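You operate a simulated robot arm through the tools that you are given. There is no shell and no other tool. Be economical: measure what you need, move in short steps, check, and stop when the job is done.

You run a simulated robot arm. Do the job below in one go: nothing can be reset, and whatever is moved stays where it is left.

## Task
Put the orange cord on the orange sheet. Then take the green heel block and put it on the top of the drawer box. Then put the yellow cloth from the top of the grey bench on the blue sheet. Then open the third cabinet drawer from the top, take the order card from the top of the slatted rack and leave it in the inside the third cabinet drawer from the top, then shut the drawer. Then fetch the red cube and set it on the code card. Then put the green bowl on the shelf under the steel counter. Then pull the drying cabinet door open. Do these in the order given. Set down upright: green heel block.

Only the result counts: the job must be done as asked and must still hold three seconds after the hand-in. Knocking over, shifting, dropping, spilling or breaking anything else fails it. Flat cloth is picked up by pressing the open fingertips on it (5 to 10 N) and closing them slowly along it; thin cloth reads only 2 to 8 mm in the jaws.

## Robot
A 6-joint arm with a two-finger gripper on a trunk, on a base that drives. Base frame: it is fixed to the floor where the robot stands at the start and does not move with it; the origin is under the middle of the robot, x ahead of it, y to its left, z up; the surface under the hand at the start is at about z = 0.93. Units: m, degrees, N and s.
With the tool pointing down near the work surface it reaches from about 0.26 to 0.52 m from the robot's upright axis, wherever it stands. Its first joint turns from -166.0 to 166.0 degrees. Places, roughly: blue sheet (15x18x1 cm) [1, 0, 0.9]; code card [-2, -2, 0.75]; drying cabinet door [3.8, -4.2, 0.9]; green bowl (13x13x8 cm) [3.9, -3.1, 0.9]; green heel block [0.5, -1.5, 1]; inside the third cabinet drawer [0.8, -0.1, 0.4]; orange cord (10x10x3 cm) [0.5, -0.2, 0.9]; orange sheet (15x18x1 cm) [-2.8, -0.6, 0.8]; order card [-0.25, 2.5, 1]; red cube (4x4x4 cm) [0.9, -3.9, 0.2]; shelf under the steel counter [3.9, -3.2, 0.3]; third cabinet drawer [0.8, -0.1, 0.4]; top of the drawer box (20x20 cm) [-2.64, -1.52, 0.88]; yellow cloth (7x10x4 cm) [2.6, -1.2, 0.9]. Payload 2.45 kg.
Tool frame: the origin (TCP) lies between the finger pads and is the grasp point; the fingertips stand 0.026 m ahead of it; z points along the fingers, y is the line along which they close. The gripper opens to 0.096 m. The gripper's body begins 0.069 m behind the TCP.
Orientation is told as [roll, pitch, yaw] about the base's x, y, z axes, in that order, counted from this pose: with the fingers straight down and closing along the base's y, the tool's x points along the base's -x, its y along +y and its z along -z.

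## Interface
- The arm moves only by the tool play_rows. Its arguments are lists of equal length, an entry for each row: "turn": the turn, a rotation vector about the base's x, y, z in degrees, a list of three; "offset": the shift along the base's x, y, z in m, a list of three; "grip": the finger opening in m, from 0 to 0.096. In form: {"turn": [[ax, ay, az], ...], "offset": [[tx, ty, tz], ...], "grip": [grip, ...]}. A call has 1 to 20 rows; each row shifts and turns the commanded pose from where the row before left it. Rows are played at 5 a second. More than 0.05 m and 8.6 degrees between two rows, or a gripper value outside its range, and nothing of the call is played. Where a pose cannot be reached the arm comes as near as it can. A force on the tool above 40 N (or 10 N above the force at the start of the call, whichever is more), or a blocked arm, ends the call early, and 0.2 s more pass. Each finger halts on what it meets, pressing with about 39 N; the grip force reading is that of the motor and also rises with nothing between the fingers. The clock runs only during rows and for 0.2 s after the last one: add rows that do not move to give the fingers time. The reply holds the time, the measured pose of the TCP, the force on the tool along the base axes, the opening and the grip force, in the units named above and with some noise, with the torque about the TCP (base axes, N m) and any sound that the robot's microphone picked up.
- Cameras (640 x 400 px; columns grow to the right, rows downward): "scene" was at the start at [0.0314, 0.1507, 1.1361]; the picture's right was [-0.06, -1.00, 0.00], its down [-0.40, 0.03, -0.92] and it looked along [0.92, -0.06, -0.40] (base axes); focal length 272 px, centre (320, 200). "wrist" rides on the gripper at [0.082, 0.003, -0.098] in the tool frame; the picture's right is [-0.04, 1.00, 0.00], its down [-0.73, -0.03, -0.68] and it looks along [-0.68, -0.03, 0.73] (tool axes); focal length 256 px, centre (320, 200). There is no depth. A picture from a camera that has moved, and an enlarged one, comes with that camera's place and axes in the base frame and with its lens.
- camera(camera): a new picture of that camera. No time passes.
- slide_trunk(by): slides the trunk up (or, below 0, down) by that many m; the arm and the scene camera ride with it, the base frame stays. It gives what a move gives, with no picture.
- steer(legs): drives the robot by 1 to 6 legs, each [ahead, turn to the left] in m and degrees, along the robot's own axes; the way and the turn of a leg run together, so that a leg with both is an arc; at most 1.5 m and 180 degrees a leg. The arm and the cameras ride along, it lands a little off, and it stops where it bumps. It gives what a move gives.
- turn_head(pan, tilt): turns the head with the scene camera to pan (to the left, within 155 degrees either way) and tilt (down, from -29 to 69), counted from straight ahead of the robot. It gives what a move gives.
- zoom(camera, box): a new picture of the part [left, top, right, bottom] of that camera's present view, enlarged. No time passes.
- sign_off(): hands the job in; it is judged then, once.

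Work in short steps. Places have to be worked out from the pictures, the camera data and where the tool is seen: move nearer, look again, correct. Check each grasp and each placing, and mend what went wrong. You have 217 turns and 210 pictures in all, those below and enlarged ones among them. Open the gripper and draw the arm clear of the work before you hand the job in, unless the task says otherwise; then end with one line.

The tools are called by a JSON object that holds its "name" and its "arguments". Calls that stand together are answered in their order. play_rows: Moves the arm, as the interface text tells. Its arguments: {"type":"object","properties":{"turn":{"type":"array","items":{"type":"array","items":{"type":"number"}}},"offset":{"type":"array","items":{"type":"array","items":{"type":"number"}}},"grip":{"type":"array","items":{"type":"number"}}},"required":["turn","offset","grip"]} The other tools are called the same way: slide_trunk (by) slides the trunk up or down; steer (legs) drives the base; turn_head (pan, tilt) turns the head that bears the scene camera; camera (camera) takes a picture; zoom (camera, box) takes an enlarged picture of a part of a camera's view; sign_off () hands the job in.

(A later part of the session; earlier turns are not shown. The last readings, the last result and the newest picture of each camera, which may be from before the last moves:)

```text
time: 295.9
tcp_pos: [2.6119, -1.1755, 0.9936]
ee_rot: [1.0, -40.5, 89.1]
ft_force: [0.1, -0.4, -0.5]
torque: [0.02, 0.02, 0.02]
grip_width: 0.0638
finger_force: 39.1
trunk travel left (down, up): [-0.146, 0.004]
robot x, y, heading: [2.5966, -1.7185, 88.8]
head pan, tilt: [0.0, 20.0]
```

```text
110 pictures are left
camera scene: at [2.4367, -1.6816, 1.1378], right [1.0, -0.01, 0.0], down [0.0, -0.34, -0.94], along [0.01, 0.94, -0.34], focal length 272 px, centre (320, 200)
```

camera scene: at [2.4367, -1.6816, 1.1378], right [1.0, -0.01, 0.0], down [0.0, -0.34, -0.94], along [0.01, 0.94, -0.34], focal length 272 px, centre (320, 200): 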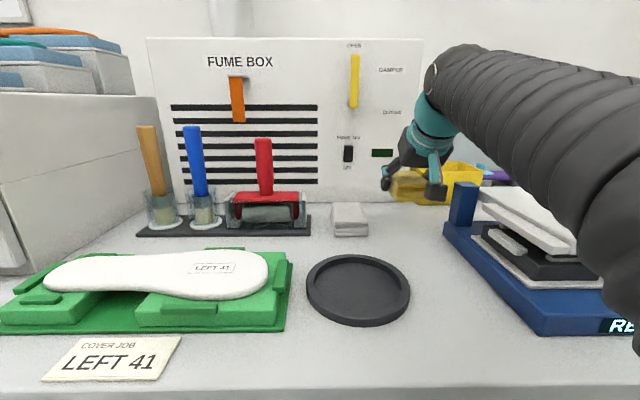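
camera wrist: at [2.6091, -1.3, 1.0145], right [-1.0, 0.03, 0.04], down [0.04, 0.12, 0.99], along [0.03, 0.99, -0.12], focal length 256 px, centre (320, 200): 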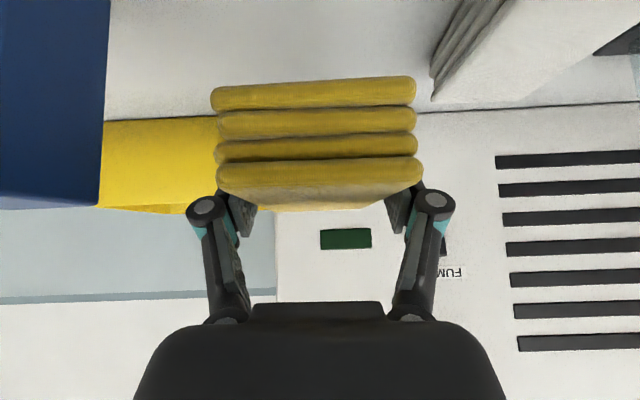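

Cloth stack held (64 mm). I tuck the arm and drive the long way round to the front (+y side) of the first bench.

{"name": "play_rows", "arguments": {"turn": [[0, 0, 0], [0, 0, 0], [0, 0, 0], [0, 0, 0], [0, 0, 0]], "offset": [[0, 0, 0.03], [0, -0.04, 0.015], [0, -0.045, 0], [0, -0.045, 0], [0, -0.03, 0]], "grip": [0.03, 0.03, 0.03, 0.03, 0.03]}}

{"name": "steer", "arguments": {"legs": [[-0.45, 0], [0, 91], [1.5, 0], [1.3, 0]]}}

```text
time: 297.1
tcp_pos: [2.6118, -1.336, 1.0385]
ee_rot: [1.2, -40.5, 89.1]
ft_force: [1.4, 0.1, -0.6]
torque: [-0.03, 0.03, -0.02]
grip_width: 0.0638
finger_force: 38.9
trunk travel left (down, up): [-0.146, 0.004]
robot x, y, heading: [2.5952, -1.7155, 89.1]
head pan, tilt: [0.0, 20.0]
```

```text
time: 316.7
tcp_pos: [-0.5736, -2.1912, 1.0393]
ee_rot: [1.1, -40.6, -179.1]
ft_force: [0.5, -0.1, 0.1]
torque: [0.0, 0.05, 0.0]
grip_width: 0.064
finger_force: 39.0
trunk travel left (down, up): [-0.146, 0.004]
robot x, y, heading: [-0.195, -2.1958, -179.1]
head pan, tilt: [0.0, 20.0]
```

Continue north and then east along the bench front.

{"name": "steer", "arguments": {"legs": [[0, -91], [1.45, 0], [1.45, 0], [0, -90], [1.17, 0]]}}

{"name": "turn_head", "arguments": {"pan": -60, "tilt": 25}}

{"name": "camera", "arguments": {"camera": "scene"}}

```text
time: 343.9
tcp_pos: [1.3386, 0.6741, 1.0378]
ee_rot: [1.0, -40.6, -0.3]
ft_force: [-0.2, 0.5, -0.6]
torque: [0.01, 0.01, 0.02]
grip_width: 0.064
finger_force: 39.0
trunk travel left (down, up): [-0.146, 0.004]
robot x, y, heading: [0.9581, 0.6907, -0.4]
head pan, tilt: [0.0, 20.0]
```

```text
time: 345.2
tcp_pos: [1.3382, 0.6736, 1.04]
ee_rot: [1.0, -40.6, -0.3]
ft_force: [0.2, 0.1, -0.7]
torque: [-0.01, -0.01, -0.03]
grip_width: 0.0641
finger_force: 39.3
trunk travel left (down, up): [-0.146, 0.004]
robot x, y, heading: [0.9577, 0.6893, -0.2]
head pan, tilt: [-60.0, 25.0]
```

```text
109 pictures are left
camera scene: at [0.9441, 0.7645, 1.1297], right [-0.87, -0.5, 0.0], down [-0.21, 0.37, -0.91], along [0.45, -0.79, -0.42], focal length 272 px, centre (320, 200)
```

scene: 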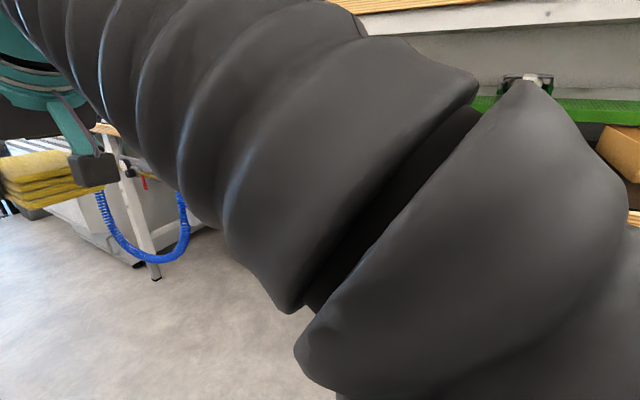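

Turn to face the bench (-y) and look.

{"name": "steer", "arguments": {"legs": [[0, -90]]}}

{"name": "turn_head", "arguments": {"pan": 0, "tilt": 28}}

{"name": "camera", "arguments": {"camera": "scene"}}

{"name": "camera", "arguments": {"camera": "wrist"}}

```text
time: 349.4
tcp_pos: [0.9459, 0.3076, 1.0392]
ee_rot: [1.1, -40.6, -90.3]
ft_force: [-0.4, -0.6, -0.2]
torque: [-0.03, 0.0, 0.0]
grip_width: 0.0639
finger_force: 39.7
trunk travel left (down, up): [-0.146, 0.004]
robot x, y, heading: [0.9599, 0.6859, -90.2]
head pan, tilt: [-60.0, 25.0]
```

```text
time: 350.7
tcp_pos: [0.9447, 0.3064, 1.0395]
ee_rot: [1.1, -40.6, -90.3]
ft_force: [-0.4, 0.6, -0.6]
torque: [-0.01, -0.02, -0.06]
grip_width: 0.0642
finger_force: 39.5
trunk travel left (down, up): [-0.146, 0.004]
robot x, y, heading: [0.9601, 0.6867, -90.1]
head pan, tilt: [0.0, 28.0]
```

```text
108 pictures are left
camera scene: at [1.115, 0.6546, 1.1249], right [-1.0, 0.01, 0.0], down [0.0, 0.47, -0.88], along [-0.01, -0.88, -0.47], focal length 272 px, centre (320, 200)
```

scene: 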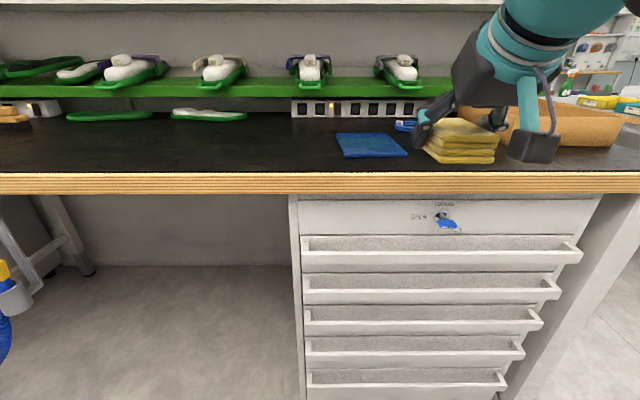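

```text
107 pictures are left
camera wrist: at [0.9477, 0.4345, 1.0597], right [1.0, -0.02, 0.04], down [-0.04, -0.12, 0.99], along [-0.02, -0.99, -0.12], focal length 256 px, centre (320, 200)
```

wrist: 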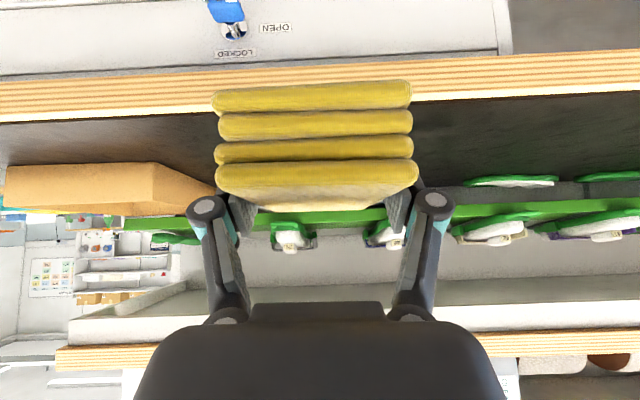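

Blue sheet spans x 0.92–1.055, y -0.11–0.09 (centre ≈(0.987,-0.01)). I drive 0.2 m nearer and bring the cloth over it.

{"name": "steer", "arguments": {"legs": [[0.2, 0]]}}

{"name": "play_rows", "arguments": {"turn": [[0, 0, 0], [0, 0, 0], [0, 0, 0], [0, 0, 0]], "offset": [[0.02, -0.03, 0], [0.02, -0.035, 0], [0, -0.035, -0.01], [0, 0, 0]], "grip": [0.03, 0.03, 0.03, 0.03]}}

{"name": "camera", "arguments": {"camera": "scene"}}

{"name": "camera", "arguments": {"camera": "wrist"}}

```text
time: 352.3
tcp_pos: [0.9426, 0.1079, 1.0388]
ee_rot: [1.1, -40.6, -90.3]
ft_force: [0.0, -0.4, -0.3]
torque: [0.03, 0.02, 0.01]
grip_width: 0.0638
finger_force: 38.7
trunk travel left (down, up): [-0.146, 0.004]
robot x, y, heading: [0.9574, 0.4883, -90.0]
head pan, tilt: [0.0, 28.0]
```

```text
time: 353.3
tcp_pos: [0.985, 0.0052, 1.028]
ee_rot: [1.1, -40.7, -90.2]
ft_force: [-1.1, 0.4, -1.3]
torque: [-0.02, -0.02, 0.02]
grip_width: 0.0638
finger_force: 39.6
trunk travel left (down, up): [-0.146, 0.004]
robot x, y, heading: [0.9581, 0.4881, -90.0]
head pan, tilt: [0.0, 28.0]
```

```text
106 pictures are left
camera scene: at [1.1142, 0.4539, 1.1249], right [-1.0, 0.0, 0.0], down [0.0, 0.47, -0.88], along [0.0, -0.88, -0.47], focal length 272 px, centre (320, 200)
```

scene: 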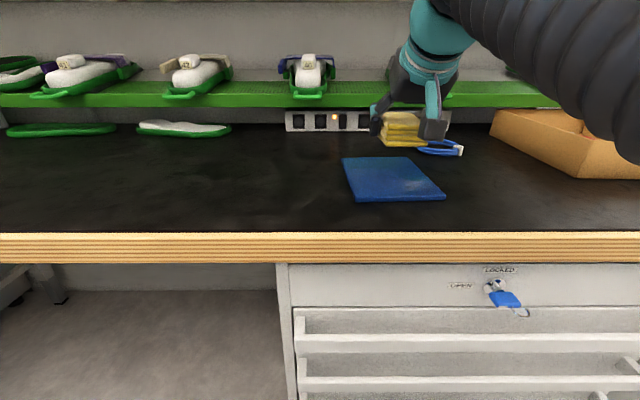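

```text
105 pictures are left
camera wrist: at [0.9872, 0.1329, 1.049], right [1.0, -0.02, 0.04], down [-0.04, -0.12, 0.99], along [-0.02, -0.99, -0.12], focal length 256 px, centre (320, 200)
```

wrist: 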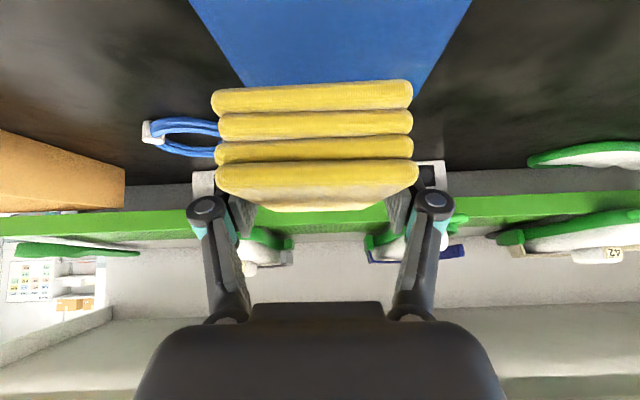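

Centred laterally; sheet centre ≈(0.99, 0.00). I shift 1.2 cm back and lower until touching.

{"name": "play_rows", "arguments": {"turn": [[0, 0, 0], [0, 0, 0], [0, 0, 0], [0, 0, 0], [0, 0, 0], [0, 0, 0]], "offset": [[0.004, 0.012, -0.015], [0, 0, -0.015], [0, 0, -0.008], [0, 0, -0.004], [0, 0, -0.004], [0, 0, 0]], "grip": [0.03, 0.03, 0.03, 0.03, 0.03, 0.03]}}

{"name": "camera", "arguments": {"camera": "scene"}}

```text
time: 354.7
tcp_pos: [0.9892, 0.0185, 0.9835]
ee_rot: [1.0, -40.7, -90.2]
ft_force: [-0.2, 0.0, -0.1]
torque: [-0.01, -0.03, 0.01]
grip_width: 0.0639
finger_force: 39.1
trunk travel left (down, up): [-0.146, 0.004]
robot x, y, heading: [0.9594, 0.4881, -90.1]
head pan, tilt: [0.0, 28.0]
```

```text
104 pictures are left
camera scene: at [1.1142, 0.4538, 1.1249], right [-1.0, 0.0, 0.0], down [0.0, 0.47, -0.88], along [0.0, -0.88, -0.47], focal length 272 px, centre (320, 200)
```

scene: 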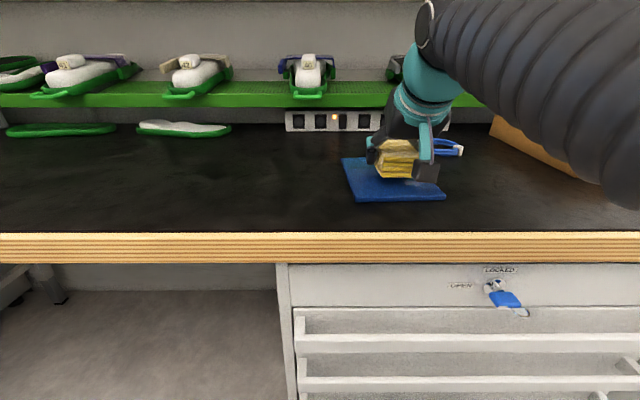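

Over the sheet; continue down in small steps to contact.

{"name": "play_rows", "arguments": {"turn": [[0, 0, 0], [0, 0, 0], [0, 0, 0], [0, 0, 0]], "offset": [[0, 0, -0.003], [0, 0, -0.003], [0, 0, -0.003], [0, 0, 0]], "grip": [0.03, 0.03, 0.03, 0.03]}}

```text
time: 355.7
tcp_pos: [0.9872, 0.0181, 0.9734]
ee_rot: [1.1, -40.5, -90.2]
ft_force: [-0.3, 0.0, -0.9]
torque: [0.01, -0.01, 0.0]
grip_width: 0.0641
finger_force: 39.1
trunk travel left (down, up): [-0.146, 0.004]
robot x, y, heading: [0.9567, 0.4817, -90.0]
head pan, tilt: [0.0, 28.0]
```

{"name": "play_rows", "arguments": {"turn": [[0, 0, 0], [0, 0, 0], [0, 0, 0], [0, 0, 0], [0, 0, 0]], "offset": [[0, 0, -0.003], [0, 0, -0.003], [0, 0, -0.002], [0, 0, -0.002], [0, 0, 0]], "grip": [0.03, 0.03, 0.03, 0.03, 0.03]}}

{"name": "zoom", "arguments": {"camera": "scene", "box": [320, 100, 480, 220]}}

```text
time: 356.9
tcp_pos: [0.9879, 0.019, 0.9652]
ee_rot: [1.1, -40.9, -90.3]
ft_force: [1.0, -2.0, 9.5]
torque: [0.35, 0.36, 0.06]
grip_width: 0.0638
finger_force: 38.5
trunk travel left (down, up): [-0.146, 0.004]
robot x, y, heading: [0.9595, 0.4886, -90.2]
head pan, tilt: [0.0, 28.0]
```

```text
3.33 times, centred on (400, 160) of scene
camera zoom: at [1.1143, 0.454, 1.1251], right [-1.0, 0.0, 0.0], down [0.0, 0.47, -0.88], along [0.0, -0.88, -0.47], focal length 907 px, centre (53, 333)
```

zoom: 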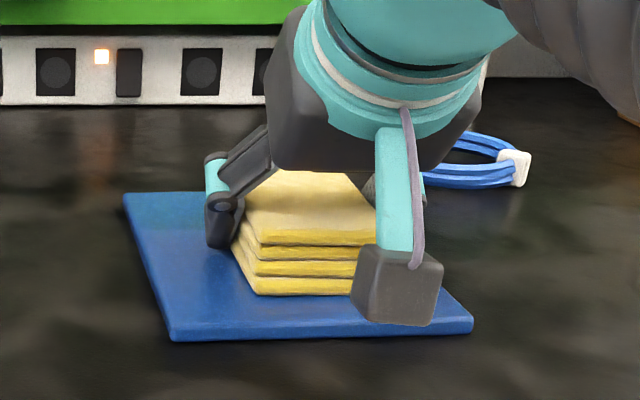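

Contact (≈10 N), the stack sits inside the sheet. Release and withdraw upward.

{"name": "play_rows", "arguments": {"turn": [[0, 0, 0], [0, 0, 0], [0, 0, 0], [0, 0, 0], [0, 0, 0], [0, 0, 0], [0, 0, 0]], "offset": [[0, 0, 0], [0, 0, 0.001], [0, 0, 0], [0, 0.01, 0.02], [0, 0.02, 0.03], [0, 0.03, 0.03], [0, 0, 0]], "grip": [0.07, 0.085, 0.096, 0.096, 0.096, 0.096, 0.096]}}

{"name": "camera", "arguments": {"camera": "scene"}}

{"name": "camera", "arguments": {"camera": "wrist"}}

```text
time: 358.5
tcp_pos: [0.989, 0.079, 1.0451]
ee_rot: [1.0, -40.5, -90.2]
ft_force: [0.9, 0.4, -0.3]
torque: [0.0, 0.01, 0.03]
grip_width: 0.0961
finger_force: 0.0
trunk travel left (down, up): [-0.146, 0.004]
robot x, y, heading: [0.9606, 0.4858, -90.3]
head pan, tilt: [0.0, 28.0]
```

```text
102 pictures are left
camera scene: at [1.1142, 0.4538, 1.1249], right [-1.0, 0.0, 0.0], down [0.0, 0.47, -0.88], along [0.0, -0.88, -0.47], focal length 272 px, centre (320, 200)
```

scene: 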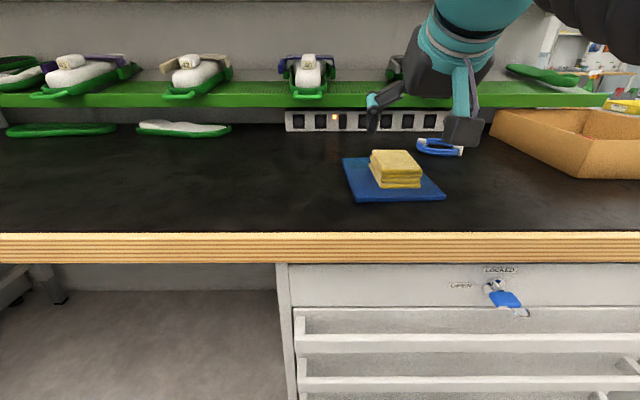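

```text
101 pictures are left
camera wrist: at [0.9912, 0.2065, 1.0655], right [1.0, -0.02, 0.04], down [-0.04, -0.12, 0.99], along [-0.02, -0.99, -0.12], focal length 256 px, centre (320, 200)
```

wrist: 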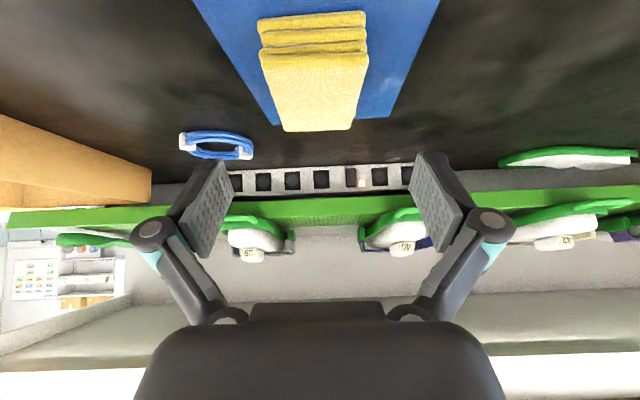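

The cloth lies on the blue sheet. Now the cabinet: I zoom on the lock and back up for a full look at the drawers.

{"name": "zoom", "arguments": {"camera": "scene", "box": [420, 255, 580, 345]}}

{"name": "steer", "arguments": {"legs": [[-0.35, 0]]}}

{"name": "turn_head", "arguments": {"pan": 0, "tilt": 40}}

{"name": "camera", "arguments": {"camera": "scene"}}

```text
4.00 times, centred on (500, 300) of scene
camera zoom: at [1.1142, 0.4538, 1.1249], right [-1.0, 0.0, 0.0], down [0.0, 0.47, -0.88], along [0.0, -0.88, -0.47], focal length 1088 px, centre (-400, -200)
```

zoom: 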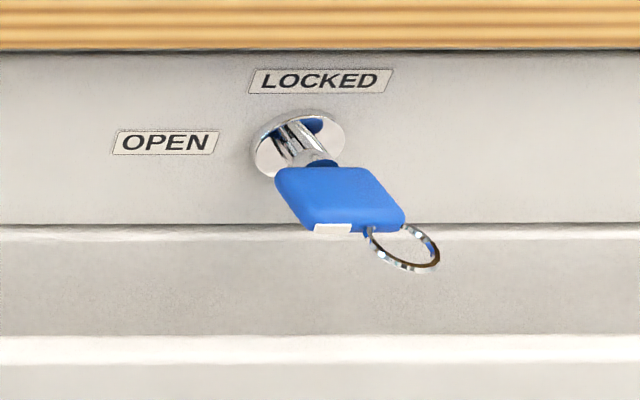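

```text
time: 360.7
tcp_pos: [0.9904, 0.4266, 1.0444]
ee_rot: [1.0, -40.6, -90.3]
ft_force: [0.1, 1.0, 0.1]
torque: [0.03, 0.0, 0.0]
grip_width: 0.0962
finger_force: 0.0
trunk travel left (down, up): [-0.146, 0.004]
robot x, y, heading: [0.9595, 0.8355, -90.2]
head pan, tilt: [0.0, 28.0]
```

```text
time: 361.5
tcp_pos: [0.9894, 0.4259, 1.0444]
ee_rot: [1.0, -40.6, -90.3]
ft_force: [-0.3, 0.1, 0.5]
torque: [-0.03, 0.01, 0.03]
grip_width: 0.096
finger_force: 0.1
trunk travel left (down, up): [-0.146, 0.004]
robot x, y, heading: [0.9582, 0.8345, -90.1]
head pan, tilt: [0.0, 40.0]
```

```text
99 pictures are left
camera scene: at [1.1155, 0.8074, 1.1064], right [-1.0, 0.0, 0.0], down [0.0, 0.64, -0.77], along [0.0, -0.77, -0.64], focal length 272 px, centre (320, 200)
```

scene: 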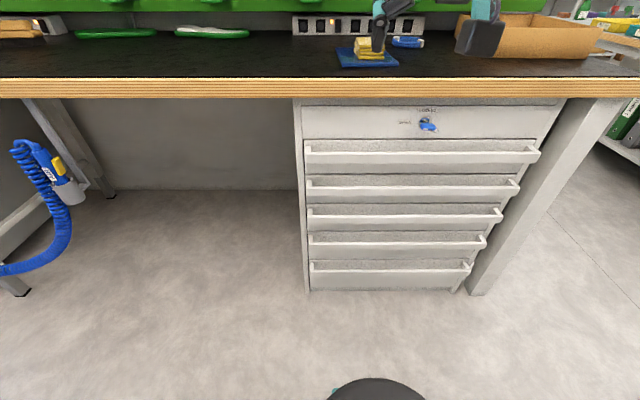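

The key lies horizontal (toward OPEN), so it's presumably unlocked. Handles are at z≈0.76, 0.64, 0.53, 0.41, 0.27; the third is z≈0.53. Zoom in on its shape.

{"name": "zoom", "arguments": {"camera": "scene", "box": [290, 130, 550, 300]}}

{"name": "zoom", "arguments": {"camera": "scene", "box": [460, 180, 540, 230]}}

```text
2.35 times, centred on (420, 215) of scene
camera zoom: at [1.1155, 0.8074, 1.1064], right [-1.0, 0.0, 0.0], down [0.0, 0.64, -0.77], along [0.0, -0.77, -0.64], focal length 640 px, centre (85, 165)
```

zoom: 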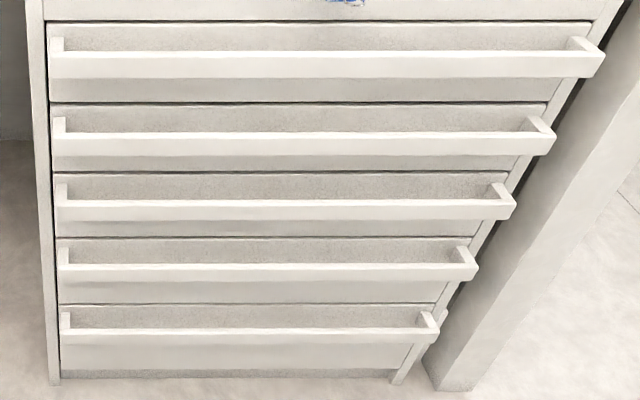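

```text
8.00 times, centred on (500, 205) of scene
camera zoom: at [1.1155, 0.8074, 1.1064], right [-1.0, 0.0, 0.0], down [0.0, 0.64, -0.77], along [0.0, -0.77, -0.64], focal length 2176 px, centre (-1120, 160)
```

zoom: 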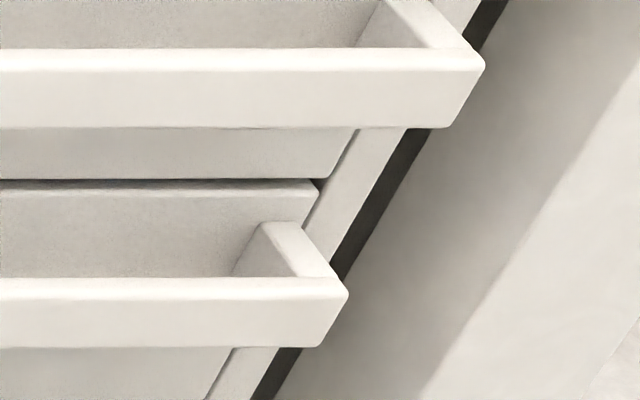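

I'll grip the third handle bar with the tool horizontal and fingers closing vertically. First rotate the tool to horizontal while lowering, well in front of the cabinet.

{"name": "play_rows", "arguments": {"turn": [[-7.06, 0, 0], [-7.06, 0, 0], [-7.06, 0, 0], [-7.06, 0, 0], [-7.06, 0, 0], [-7.06, 0, 0], [-7.06, 0, 0], [0, 0, 0]], "offset": [[0, 0.01, -0.04], [0, 0.01, -0.04], [0, 0, -0.04], [0, 0, -0.04], [0, 0, -0.04], [0, 0, -0.04], [0, 0, -0.04], [0, 0, 0]], "grip": [0.08, 0.08, 0.08, 0.08, 0.08, 0.08, 0.08, 0.08]}}

{"name": "camera", "arguments": {"camera": "scene"}}

```text
time: 363.3
tcp_pos: [1.0052, 0.3914, 0.8694]
ee_rot: [71.3, -89.4, -160.4]
ft_force: [0.0, 0.6, 0.3]
torque: [0.0, 0.01, -0.04]
grip_width: 0.0799
finger_force: 0.0
out of reach, approached as far as the arm can: row 6, 7
trunk travel left (down, up): [-0.146, 0.004]
robot x, y, heading: [0.9593, 0.8349, -90.1]
head pan, tilt: [0.0, 40.0]
```

```text
96 pictures are left
camera scene: at [1.1155, 0.8076, 1.1064], right [-1.0, 0.0, 0.0], down [0.0, 0.64, -0.77], along [0.0, -0.77, -0.64], focal length 272 px, centre (320, 200)
```

scene: 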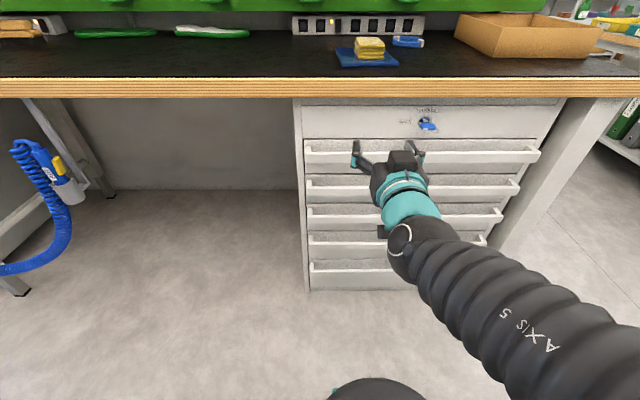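

The wrist is too close to the robot's axis for a horizontal tool. I back up 0.17 m, lower the trunk 0.1 m, and extend the arm.

{"name": "steer", "arguments": {"legs": [[-0.17, 0]]}}

{"name": "slide_trunk", "arguments": {"by": -0.1}}

{"name": "play_rows", "arguments": {"turn": [[0, 0, 0], [0, 0, 0], [0, 0, 0], [0, 0, 0], [0, 0, 0], [0, 0, 0], [0, 0, 0]], "offset": [[-0.01, -0.03, 0], [-0.01, -0.03, 0], [-0.01, -0.03, -0.02], [-0.01, -0.02, -0.03], [0, -0.02, -0.03], [0, -0.02, -0.03], [0, 0, 0]], "grip": [0.08, 0.08, 0.08, 0.08, 0.08, 0.08, 0.08]}}

{"name": "camera", "arguments": {"camera": "wrist"}}

```text
time: 364.8
tcp_pos: [1.005, 0.5625, 0.8688]
ee_rot: [55.4, -89.8, -144.5]
ft_force: [0.0, 0.0, 1.2]
torque: [0.02, -0.02, 0.05]
grip_width: 0.0801
finger_force: 0.0
trunk travel left (down, up): [-0.146, 0.004]
robot x, y, heading: [0.9584, 1.005, -90.1]
head pan, tilt: [0.0, 40.0]
```

```text
time: 366.1
tcp_pos: [1.0052, 0.5627, 0.7698]
ee_rot: [56.3, -89.8, -145.2]
ft_force: [-0.6, -1.0, 0.1]
torque: [0.0, -0.01, 0.0]
grip_width: 0.0801
finger_force: 0.2
trunk travel left (down, up): [-0.046, 0.104]
robot x, y, heading: [0.96, 1.0073, -90.3]
head pan, tilt: [0.0, 40.0]
```

```text
time: 367.7
tcp_pos: [1.0303, 0.4229, 0.6643]
ee_rot: [43.3, -89.8, -132.8]
ft_force: [0.7, -0.5, -0.1]
torque: [0.02, -0.01, -0.01]
grip_width: 0.0802
finger_force: 0.1
out of reach, approached as far as the arm can: row 2, 3, 4, 5, 6
trunk travel left (down, up): [-0.046, 0.104]
robot x, y, heading: [0.961, 1.0066, -90.2]
head pan, tilt: [0.0, 40.0]
```

```text
95 pictures are left
camera wrist: at [1.0335, 0.5231, 0.5816], right [1.0, 0.01, 0.04], down [-0.04, 0.68, 0.74], along [-0.02, -0.74, 0.68], focal length 256 px, centre (320, 200)
```

wrist: 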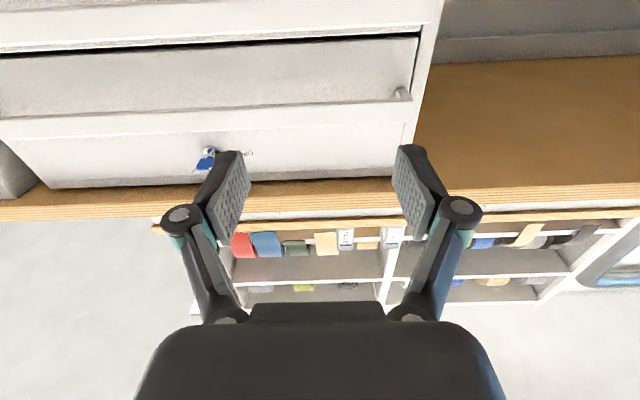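

The horizontal tool seems at a wrist limit (x drifts the wrong way). I go back to ~68° pitch and retry lateral motion.

{"name": "play_rows", "arguments": {"turn": [[7.5, 0, 0], [7.5, 0, 0], [7, 0, 0], [0, 0, 0], [0, 0, 0], [0, 0, 0], [0, 0, 0]], "offset": [[0, 0, 0], [0, 0, 0], [0, 0, 0], [-0.03, 0, 0], [-0.03, 0, 0], [-0.03, 0, 0], [0, 0, 0]], "grip": [0.08, 0.08, 0.08, 0.08, 0.08, 0.08, 0.08]}}

```text
time: 369.3
tcp_pos: [0.9852, 0.4266, 0.6583]
ee_rot: [0.9, -67.8, -90.4]
ft_force: [0.0, 0.4, 0.2]
torque: [0.02, -0.01, -0.03]
grip_width: 0.0801
finger_force: 0.1
out of reach, approached as far as the arm can: row 5, 6
trunk travel left (down, up): [-0.046, 0.104]
robot x, y, heading: [0.9618, 1.0051, -90.4]
head pan, tilt: [0.0, 40.0]
```

A laterally closing grip can't hook the ~28 mm gap, so I need the tool rolled 90° about its own axis. I test rolling it in one sense at this pose.

{"name": "play_rows", "arguments": {"turn": [[0, -7.4, -3.02], [0, -7.4, -3.02], [0, -7.4, -3.02], [0, -7.4, -3.02], [0, -7.4, -3.02], [0, -7.4, -3.02], [0, 0, 0]], "offset": [[0, 0.01, 0], [0, 0.01, 0], [0, 0, 0], [0, 0, 0], [0, 0, 0], [0, 0, 0], [0, 0, 0]], "grip": [0.08, 0.08, 0.08, 0.08, 0.08, 0.08, 0.08]}}

```text
time: 370.9
tcp_pos: [0.9635, 0.4483, 0.6536]
ee_rot: [40.3, -50.1, -139.2]
ft_force: [0.2, 0.1, -0.2]
torque: [0.0, 0.0, -0.02]
grip_width: 0.0799
finger_force: 0.1
out of reach, approached as far as the arm can: row 1, 2, 3, 6
trunk travel left (down, up): [-0.046, 0.104]
robot x, y, heading: [0.96, 1.0037, -90.0]
head pan, tilt: [0.0, 40.0]
```

It rolls about halfway (≈48°). Continue the other half.

{"name": "play_rows", "arguments": {"turn": [[0, -6.8, -2.8], [0, -6.8, -2.8], [0, -6.8, -2.8], [0, -6.8, -2.8], [0, -6.8, -2.8], [0, -4.5, -1.9], [0, 0, 0]], "offset": [[0, 0, 0], [0, 0, 0], [0, 0, 0], [0, 0, 0], [0, 0, 0], [0, 0, 0], [0, 0, 0]], "grip": [0.08, 0.08, 0.08, 0.08, 0.08, 0.08, 0.08]}}

{"name": "camera", "arguments": {"camera": "wrist"}}

{"name": "camera", "arguments": {"camera": "scene"}}

```text
time: 372.5
tcp_pos: [0.94, 0.4525, 0.655]
ee_rot: [60.3, -19.3, -164.8]
ft_force: [0.1, -0.1, -0.5]
torque: [0.01, -0.02, -0.01]
grip_width: 0.0801
finger_force: 0.0
out of reach, approached as far as the arm can: row 1, 2
trunk travel left (down, up): [-0.046, 0.104]
robot x, y, heading: [0.9589, 1.0028, -90.4]
head pan, tilt: [0.0, 40.0]
```

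```text
94 pictures are left
camera wrist: at [1.0099, 0.5598, 0.675], right [0.37, -0.41, 0.83], down [-0.73, 0.43, 0.54], along [-0.58, -0.8, -0.14], focal length 256 px, centre (320, 200)
```

wrist: 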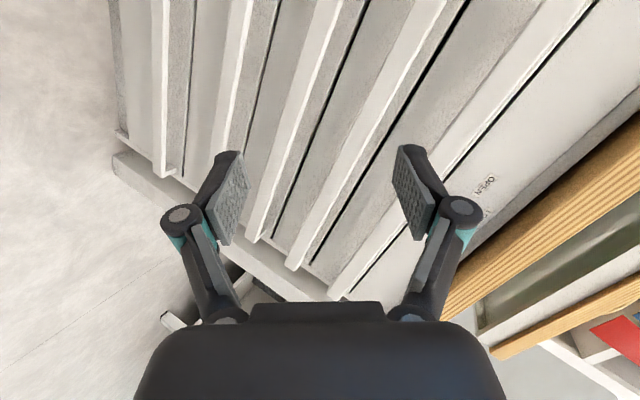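

```text
93 pictures are left
camera scene: at [1.1161, 0.9787, 1.0064], right [-1.0, 0.0, 0.0], down [0.0, 0.64, -0.77], along [0.0, -0.77, -0.64], focal length 272 px, centre (320, 200)
```

scene: 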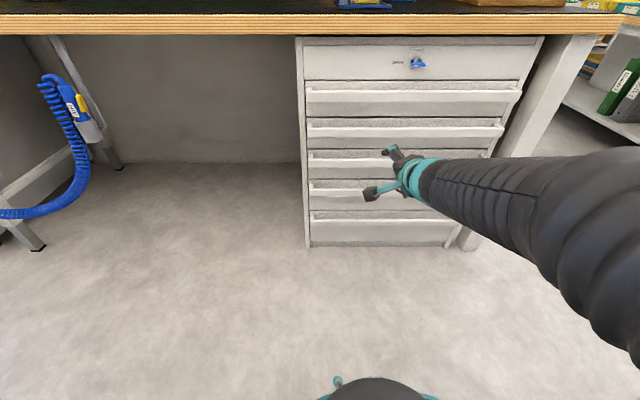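

Roll is nearly there (needs ~24° more). I finish the roll, then drive 0.16 m closer to stage in front of the third handle.

{"name": "play_rows", "arguments": {"turn": [[0.56, -7.04, -3.76], [0.56, -7.04, -3.76], [0.56, -7.04, -3.76], [0, 0, 0]], "offset": [[0, 0, 0], [0, 0, 0], [0, 0, 0], [0, 0, 0]], "grip": [0.06, 0.05, 0.05, 0.05]}}

{"name": "steer", "arguments": {"legs": [[0.16, 0]]}}

{"name": "camera", "arguments": {"camera": "wrist"}}

{"name": "camera", "arguments": {"camera": "scene"}}

```text
time: 373.5
tcp_pos: [0.9414, 0.453, 0.6545]
ee_rot: [62.0, 1.7, -176.6]
ft_force: [-0.4, 0.0, 0.9]
torque: [0.01, -0.01, 0.01]
grip_width: 0.0501
finger_force: 0.0
trunk travel left (down, up): [-0.046, 0.104]
robot x, y, heading: [0.9612, 0.9987, -89.9]
head pan, tilt: [0.0, 40.0]
```

```text
time: 374.9
tcp_pos: [0.94, 0.2945, 0.6552]
ee_rot: [62.0, 1.7, -176.5]
ft_force: [0.0, -0.4, -0.6]
torque: [-0.03, -0.01, -0.01]
grip_width: 0.0498
finger_force: 0.0
trunk travel left (down, up): [-0.046, 0.104]
robot x, y, heading: [0.9609, 0.8451, -90.0]
head pan, tilt: [0.0, 40.0]
```

```text
92 pictures are left
camera wrist: at [1.0155, 0.3852, 0.7051], right [-0.04, -0.47, 0.88], down [-0.78, 0.57, 0.27], along [-0.63, -0.68, -0.39], focal length 256 px, centre (320, 200)
```

wrist: 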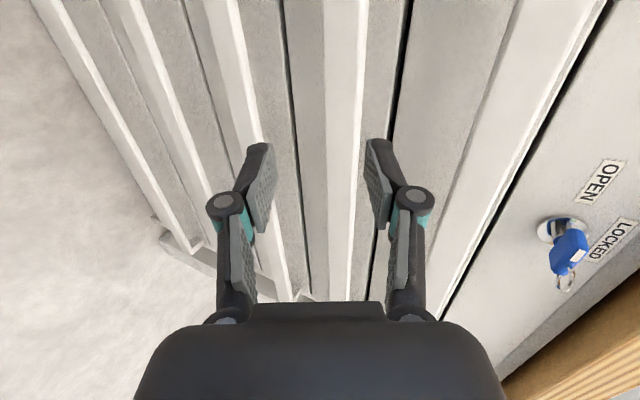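

```text
91 pictures are left
camera scene: at [1.1156, 0.8192, 1.0064], right [-1.0, 0.0, 0.0], down [0.0, 0.64, -0.77], along [0.0, -0.77, -0.64], focal length 272 px, centre (320, 200)
```

scene: 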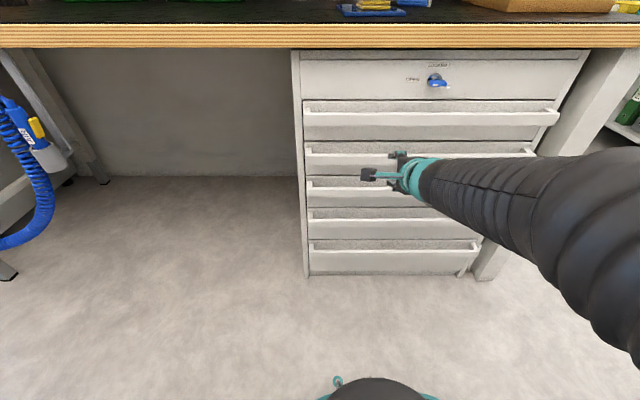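

The tool is properly oriented. I zoom on the handle region to fix the third bar's height precisely.

{"name": "zoom", "arguments": {"camera": "scene", "box": [295, 90, 455, 210]}}

```text
3.33 times, centred on (375, 150) of scene
camera zoom: at [1.1156, 0.8192, 1.0064], right [-1.0, 0.0, 0.0], down [0.0, 0.64, -0.77], along [0.0, -0.77, -0.64], focal length 907 px, centre (137, 367)
```

zoom: 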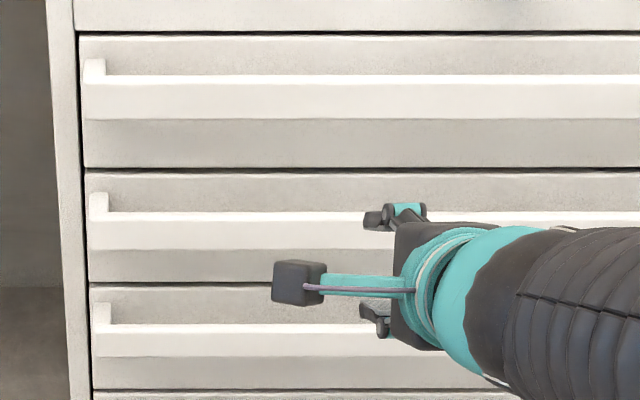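

Triangulated: third bar front at y≈0.19, z≈0.496–0.530. I descend to the approach line and re-look.

{"name": "play_rows", "arguments": {"turn": [[0, 0, 0], [0, 0, 0], [0, 0, 0]], "offset": [[0, -0.003, -0.045], [0, -0.006, -0.045], [0, 0, 0]], "grip": [0.065, 0.065, 0.065]}}

{"name": "camera", "arguments": {"camera": "wrist"}}

{"name": "zoom", "arguments": {"camera": "scene", "box": [295, 90, 455, 270]}}

```text
time: 375.7
tcp_pos: [0.9412, 0.2845, 0.5649]
ee_rot: [62.0, 1.6, -176.4]
ft_force: [-0.1, 0.6, -0.6]
torque: [-0.01, -0.04, -0.01]
grip_width: 0.0649
finger_force: 0.2
trunk travel left (down, up): [-0.046, 0.104]
robot x, y, heading: [0.9573, 0.8461, -90.0]
head pan, tilt: [0.0, 40.0]
```

```text
89 pictures are left
camera wrist: at [1.0154, 0.3761, 0.6154], right [-0.04, -0.47, 0.88], down [-0.78, 0.57, 0.27], along [-0.63, -0.68, -0.39], focal length 256 px, centre (320, 200)
```

wrist: 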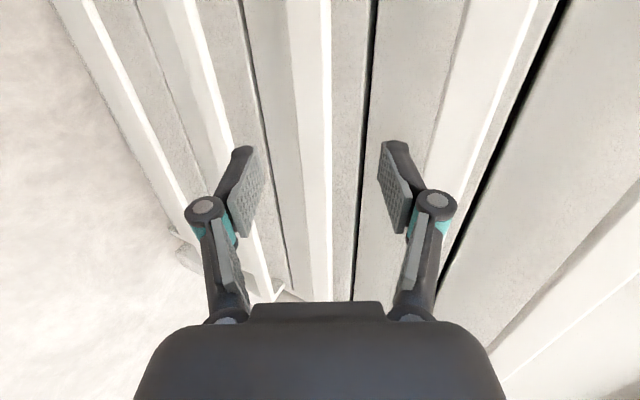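

```text
2.22 times, centred on (375, 180) of scene
camera zoom: at [1.1156, 0.8192, 1.0064], right [-1.0, 0.0, 0.0], down [0.0, 0.64, -0.77], along [0.0, -0.77, -0.64], focal length 604 px, centre (198, 244)
```

zoom: 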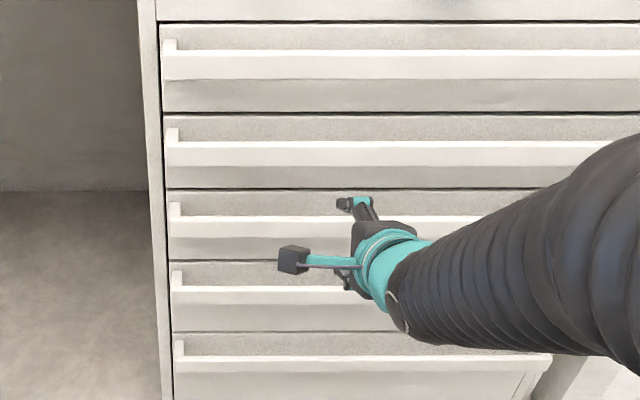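

The bar between the fingers is the third one; refined estimate y≈0.155, z≈0.468–0.50. I advance 6 cm along the tool axis and look again.

{"name": "play_rows", "arguments": {"turn": [[0, 0, 0], [0, 0, 0], [0, 0, 0]], "offset": [[0, -0.027, -0.02], [0, -0.027, -0.02], [0, 0, 0]], "grip": [0.065, 0.065, 0.065]}}

{"name": "camera", "arguments": {"camera": "wrist"}}

```text
time: 376.5
tcp_pos: [0.9396, 0.2304, 0.5255]
ee_rot: [62.0, 1.6, -176.5]
ft_force: [0.6, 0.0, 0.1]
torque: [-0.01, 0.01, 0.0]
grip_width: 0.0649
finger_force: 0.1
trunk travel left (down, up): [-0.046, 0.104]
robot x, y, heading: [0.9561, 0.8449, -90.1]
head pan, tilt: [0.0, 40.0]
```

```text
87 pictures are left
camera wrist: at [1.0156, 0.3214, 0.5748], right [-0.04, -0.47, 0.88], down [-0.78, 0.57, 0.27], along [-0.63, -0.68, -0.39], focal length 256 px, centre (320, 200)
```

wrist: 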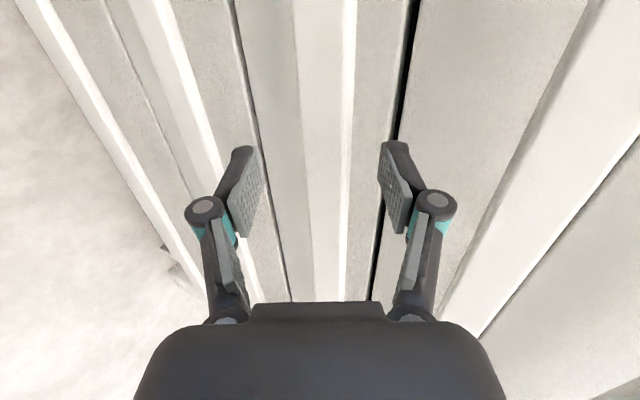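

Bar top-front edge ≈(y 0.160, z 0.503), bottom z≈0.473. Advance to TCP (y 0.172, z 0.494).

{"name": "play_rows", "arguments": {"turn": [[0, 0, 0], [0, 0, 0], [0, 0, 0]], "offset": [[0, -0.03, -0.016], [0, -0.028, -0.015], [0, 0, 0]], "grip": [0.065, 0.065, 0.065]}}

{"name": "camera", "arguments": {"camera": "wrist"}}

```text
time: 377.3
tcp_pos: [0.9386, 0.1708, 0.4933]
ee_rot: [61.9, 1.6, -176.5]
ft_force: [-0.3, 2.2, -0.1]
torque: [-0.07, 0.02, -0.03]
grip_width: 0.0703
finger_force: 0.4
trunk travel left (down, up): [-0.046, 0.104]
robot x, y, heading: [0.958, 0.843, -90.0]
head pan, tilt: [0.0, 40.0]
```

```text
86 pictures are left
camera wrist: at [1.0155, 0.2631, 0.5437], right [-0.04, -0.47, 0.88], down [-0.78, 0.57, 0.27], along [-0.63, -0.68, -0.39], focal length 256 px, centre (320, 200)
```

wrist: 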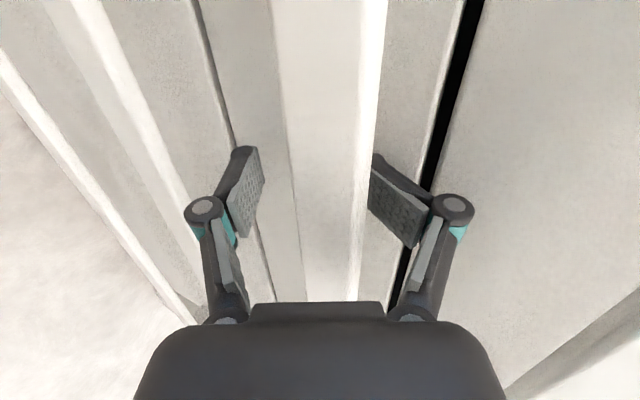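

The upper finger is just behind the bar. Close.

{"name": "play_rows", "arguments": {"turn": [[0, 0, 0], [0, 0, 0], [0, 0, 0], [0, 0, 0], [0, 0, 0]], "offset": [[0, 0.003, 0], [0, 0, 0], [0, 0, 0], [0, 0, 0], [0, 0, 0]], "grip": [0.05, 0.03, 0.01, 0.0, 0.0]}}

{"name": "camera", "arguments": {"camera": "wrist"}}

```text
time: 378.5
tcp_pos: [0.9401, 0.1758, 0.4937]
ee_rot: [61.8, 1.5, -176.4]
ft_force: [2.2, 2.4, -1.1]
torque: [0.54, 0.3, -0.56]
grip_width: 0.0322
finger_force: 44.9
trunk travel left (down, up): [-0.046, 0.104]
robot x, y, heading: [0.9578, 0.8412, -90.0]
head pan, tilt: [0.0, 40.0]
```

```text
85 pictures are left
camera wrist: at [1.0157, 0.2672, 0.543], right [-0.04, -0.48, 0.88], down [-0.78, 0.56, 0.27], along [-0.63, -0.67, -0.39], focal length 256 px, centre (320, 200)
```

wrist: 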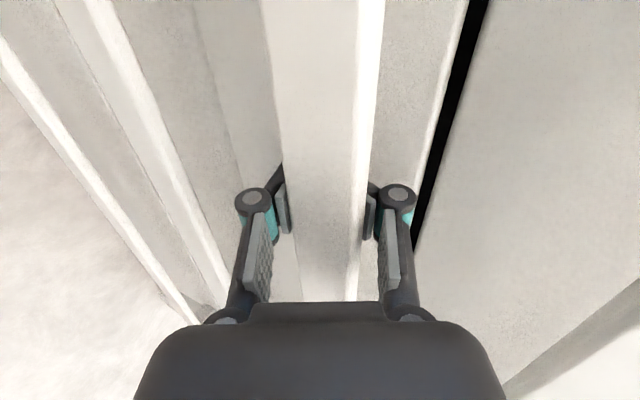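

Gripped the bar (32 mm). Pull gently with the arm first.

{"name": "play_rows", "arguments": {"turn": [[0, 0, 0], [0, 0, 0], [0, 0, 0], [0, 0, 0]], "offset": [[0, 0.01, 0], [0, 0.015, 0], [0, 0.015, 0], [0, 0, 0]], "grip": [0, 0, 0, 0]}}

{"name": "camera", "arguments": {"camera": "wrist"}}

```text
time: 379.5
tcp_pos: [0.9403, 0.2169, 0.4932]
ee_rot: [61.9, 1.5, -176.4]
ft_force: [8.5, 2.2, -8.2]
torque: [0.73, 0.1, -0.3]
grip_width: 0.0323
finger_force: 45.1
trunk travel left (down, up): [-0.046, 0.104]
robot x, y, heading: [0.9635, 0.8479, -89.9]
head pan, tilt: [0.0, 40.0]
```

```text
84 pictures are left
camera wrist: at [1.0156, 0.3076, 0.543], right [-0.04, -0.47, 0.88], down [-0.78, 0.56, 0.27], along [-0.63, -0.68, -0.39], focal length 256 px, centre (320, 200)
```

wrist: 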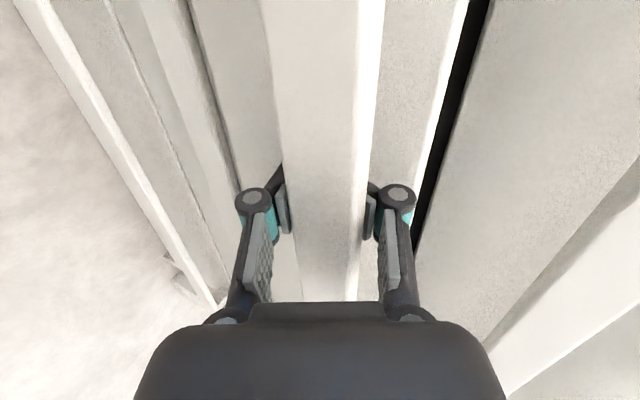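

The drawer is opening. I drive back 0.22 m with the bar held.

{"name": "steer", "arguments": {"legs": [[-0.22, 0]]}}

{"name": "camera", "arguments": {"camera": "scene"}}

```text
time: 381.2
tcp_pos: [0.9402, 0.4367, 0.4925]
ee_rot: [61.9, 1.6, -176.6]
ft_force: [0.2, 2.8, -14.3]
torque: [0.53, 0.37, -0.57]
grip_width: 0.0322
finger_force: 45.2
trunk travel left (down, up): [-0.046, 0.104]
robot x, y, heading: [0.9633, 1.0708, -89.9]
head pan, tilt: [0.0, 40.0]
```

```text
83 pictures are left
camera scene: at [1.1162, 1.0404, 1.0063], right [-1.0, 0.0, 0.0], down [0.0, 0.64, -0.77], along [0.0, -0.77, -0.64], focal length 272 px, centre (320, 200)
```

scene: 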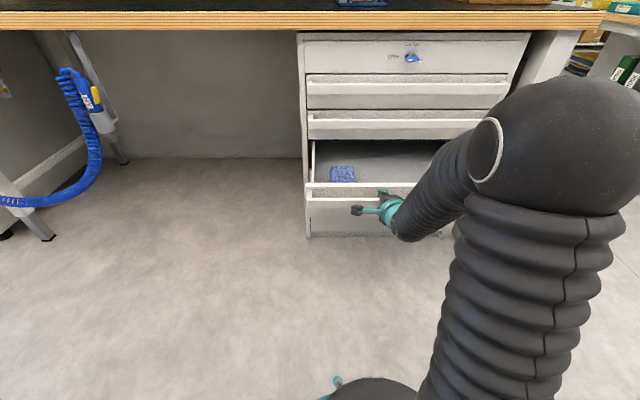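

The third drawer is open about 26 cm. Release the bar and back out along the tool axis.

{"name": "play_rows", "arguments": {"turn": [[0, 0, 0], [0, 0, 0], [0, 0, 0], [0, 0, 0], [0, 0, 0], [0, 0, 0], [0, 0, 0], [0, 0, 0]], "offset": [[0, 0, 0], [0, 0, 0], [0, 0.005, 0.005], [0, 0.03, 0.016], [0, 0.03, 0.016], [0, 0.03, 0.03], [0, 0.0, 0.04], [0, 0, 0.0]], "grip": [0.04, 0.065, 0.07, 0.07, 0.07, 0.07, 0.07, 0.07]}}

{"name": "camera", "arguments": {"camera": "scene"}}

```text
time: 383.0
tcp_pos: [0.9399, 0.5323, 0.5998]
ee_rot: [61.8, 1.6, -176.5]
ft_force: [0.3, 0.9, 0.4]
torque: [0.01, 0.02, -0.01]
grip_width: 0.0701
finger_force: 0.1
trunk travel left (down, up): [-0.046, 0.104]
robot x, y, heading: [0.9585, 1.0699, -90.2]
head pan, tilt: [0.0, 40.0]
```

```text
82 pictures are left
camera scene: at [1.1162, 1.041, 1.0063], right [-1.0, 0.0, 0.0], down [0.0, 0.64, -0.77], along [0.0, -0.77, -0.64], focal length 272 px, centre (320, 200)
```

scene: 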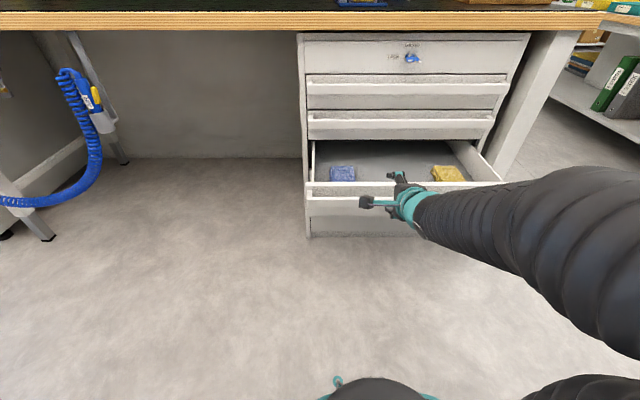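

Now raise the trunk, turn the tool upright, and look toward the order card at (-0.25, 2.5).

{"name": "slide_trunk", "arguments": {"by": 0.1}}

{"name": "play_rows", "arguments": {"turn": [[7, 0, 0], [7, 0, 0], [8, 0, 0], [8, 0, 0], [8, 0, 0], [8, 0, 0], [8, 0, 0], [8, 0, 0], [0, 0, 0]], "offset": [[0, 0.0, 0.03], [0, 0.01, 0.03], [0, 0.015, 0.03], [0, 0.02, 0.03], [0, 0.02, 0.03], [0, 0.02, 0.03], [0, 0.02, 0.03], [0, 0.02, 0.03], [0, 0, 0]], "grip": [0.07, 0.07, 0.07, 0.07, 0.07, 0.07, 0.07, 0.07, 0.07]}}

{"name": "turn_head", "arguments": {"pan": -138, "tilt": 10}}

{"name": "camera", "arguments": {"camera": "scene"}}

```text
time: 384.3
tcp_pos: [0.9406, 0.5307, 0.7002]
ee_rot: [61.8, 1.5, -176.6]
ft_force: [-0.2, 0.3, -0.5]
torque: [0.01, -0.01, 0.0]
grip_width: 0.0698
finger_force: 0.0
trunk travel left (down, up): [-0.146, 0.004]
robot x, y, heading: [0.9596, 1.0647, -90.6]
head pan, tilt: [0.0, 40.0]
```

```text
time: 386.3
tcp_pos: [0.8901, 0.5906, 0.8098]
ee_rot: [27.6, -8.8, 175.3]
ft_force: [0.6, 0.0, 0.7]
torque: [-0.02, 0.04, -0.03]
grip_width: 0.0699
finger_force: 0.1
out of reach, approached as far as the arm can: row 1, 2, 3, 4, 5
trunk travel left (down, up): [-0.146, 0.004]
robot x, y, heading: [0.9569, 1.0641, -89.8]
head pan, tilt: [0.0, 40.0]
```

```text
time: 388.5
tcp_pos: [0.8898, 0.5916, 0.8104]
ee_rot: [27.6, -9.1, 175.3]
ft_force: [-0.2, 0.1, 0.0]
torque: [-0.03, 0.02, -0.02]
grip_width: 0.0699
finger_force: 0.0
trunk travel left (down, up): [-0.146, 0.004]
robot x, y, heading: [0.9584, 1.068, -90.1]
head pan, tilt: [-138.0, 10.0]
```

```text
81 pictures are left
camera scene: at [1.0543, 1.1952, 1.1541], right [0.74, 0.67, 0.0], down [0.12, -0.13, -0.98], along [-0.66, 0.73, -0.17], focal length 272 px, centre (320, 200)
```

scene: 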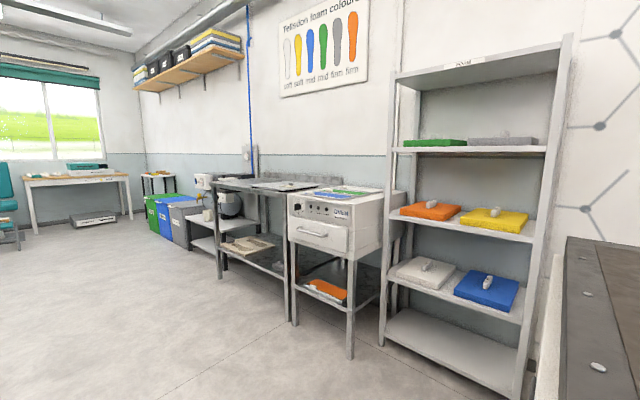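

The slatted rack is the dark table against the far wall (≈(-0.2,2.3)). I finish straightening the tool first.

{"name": "play_rows", "arguments": {"turn": [[6.7, -2.85, -0.5], [6.7, -2.85, -0.5], [6.7, -2.85, -0.5], [6.7, -2.85, -0.5], [0, 0, 0], [0, 0, 0], [0, 0, 0], [0, 0, 0]], "offset": [[0.02, 0, 0], [0.02, 0, 0], [0.02, 0, 0.0], [0, 0.0, 0.02], [0, 0.02, 0.04], [0, 0.02, 0.04], [0, 0.02, 0.04], [0, 0, 0]], "grip": [0.07, 0.07, 0.07, 0.07, 0.07, 0.07, 0.07, 0.07]}}

```text
time: 390.3
tcp_pos: [0.9518, 0.6523, 0.9499]
ee_rot: [-0.2, 0.4, 175.3]
ft_force: [-0.5, 0.7, 0.2]
torque: [0.01, 0.01, -0.02]
grip_width: 0.0702
finger_force: 0.1
trunk travel left (down, up): [-0.146, 0.004]
robot x, y, heading: [0.9591, 1.0696, -90.0]
head pan, tilt: [-138.0, 10.0]
```

Tool is upright. Drive to the rack: to about (-0.24,1.57), facing +y.

{"name": "steer", "arguments": {"legs": [[0, -113], [1.28, 0], [0, -67]]}}

{"name": "turn_head", "arguments": {"pan": 0, "tilt": 20}}

{"name": "camera", "arguments": {"camera": "scene"}}

```text
time: 404.4
tcp_pos: [-0.1929, 1.9891, 0.9494]
ee_rot: [-0.2, 0.3, -6.2]
ft_force: [0.6, -0.5, -0.4]
torque: [-0.02, 0.0, 0.01]
grip_width: 0.0702
finger_force: 0.0
trunk travel left (down, up): [-0.146, 0.004]
robot x, y, heading: [-0.2129, 1.5701, 88.4]
head pan, tilt: [-138.0, 10.0]
```

```text
time: 406.6
tcp_pos: [-0.1925, 1.9884, 0.9489]
ee_rot: [0.0, 0.3, -6.2]
ft_force: [0.1, 0.7, 0.2]
torque: [0.0, -0.03, 0.0]
grip_width: 0.0699
finger_force: 0.0
trunk travel left (down, up): [-0.146, 0.004]
robot x, y, heading: [-0.2126, 1.5762, 88.6]
head pan, tilt: [0.0, 20.0]
```

```text
80 pictures are left
camera scene: at [-0.37, 1.6104, 1.1378], right [1.0, -0.03, 0.0], down [-0.01, -0.34, -0.94], along [0.03, 0.94, -0.34], focal length 272 px, centre (320, 200)
```

scene: 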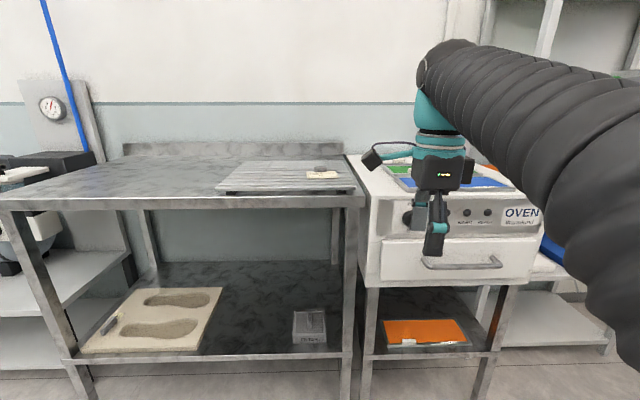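

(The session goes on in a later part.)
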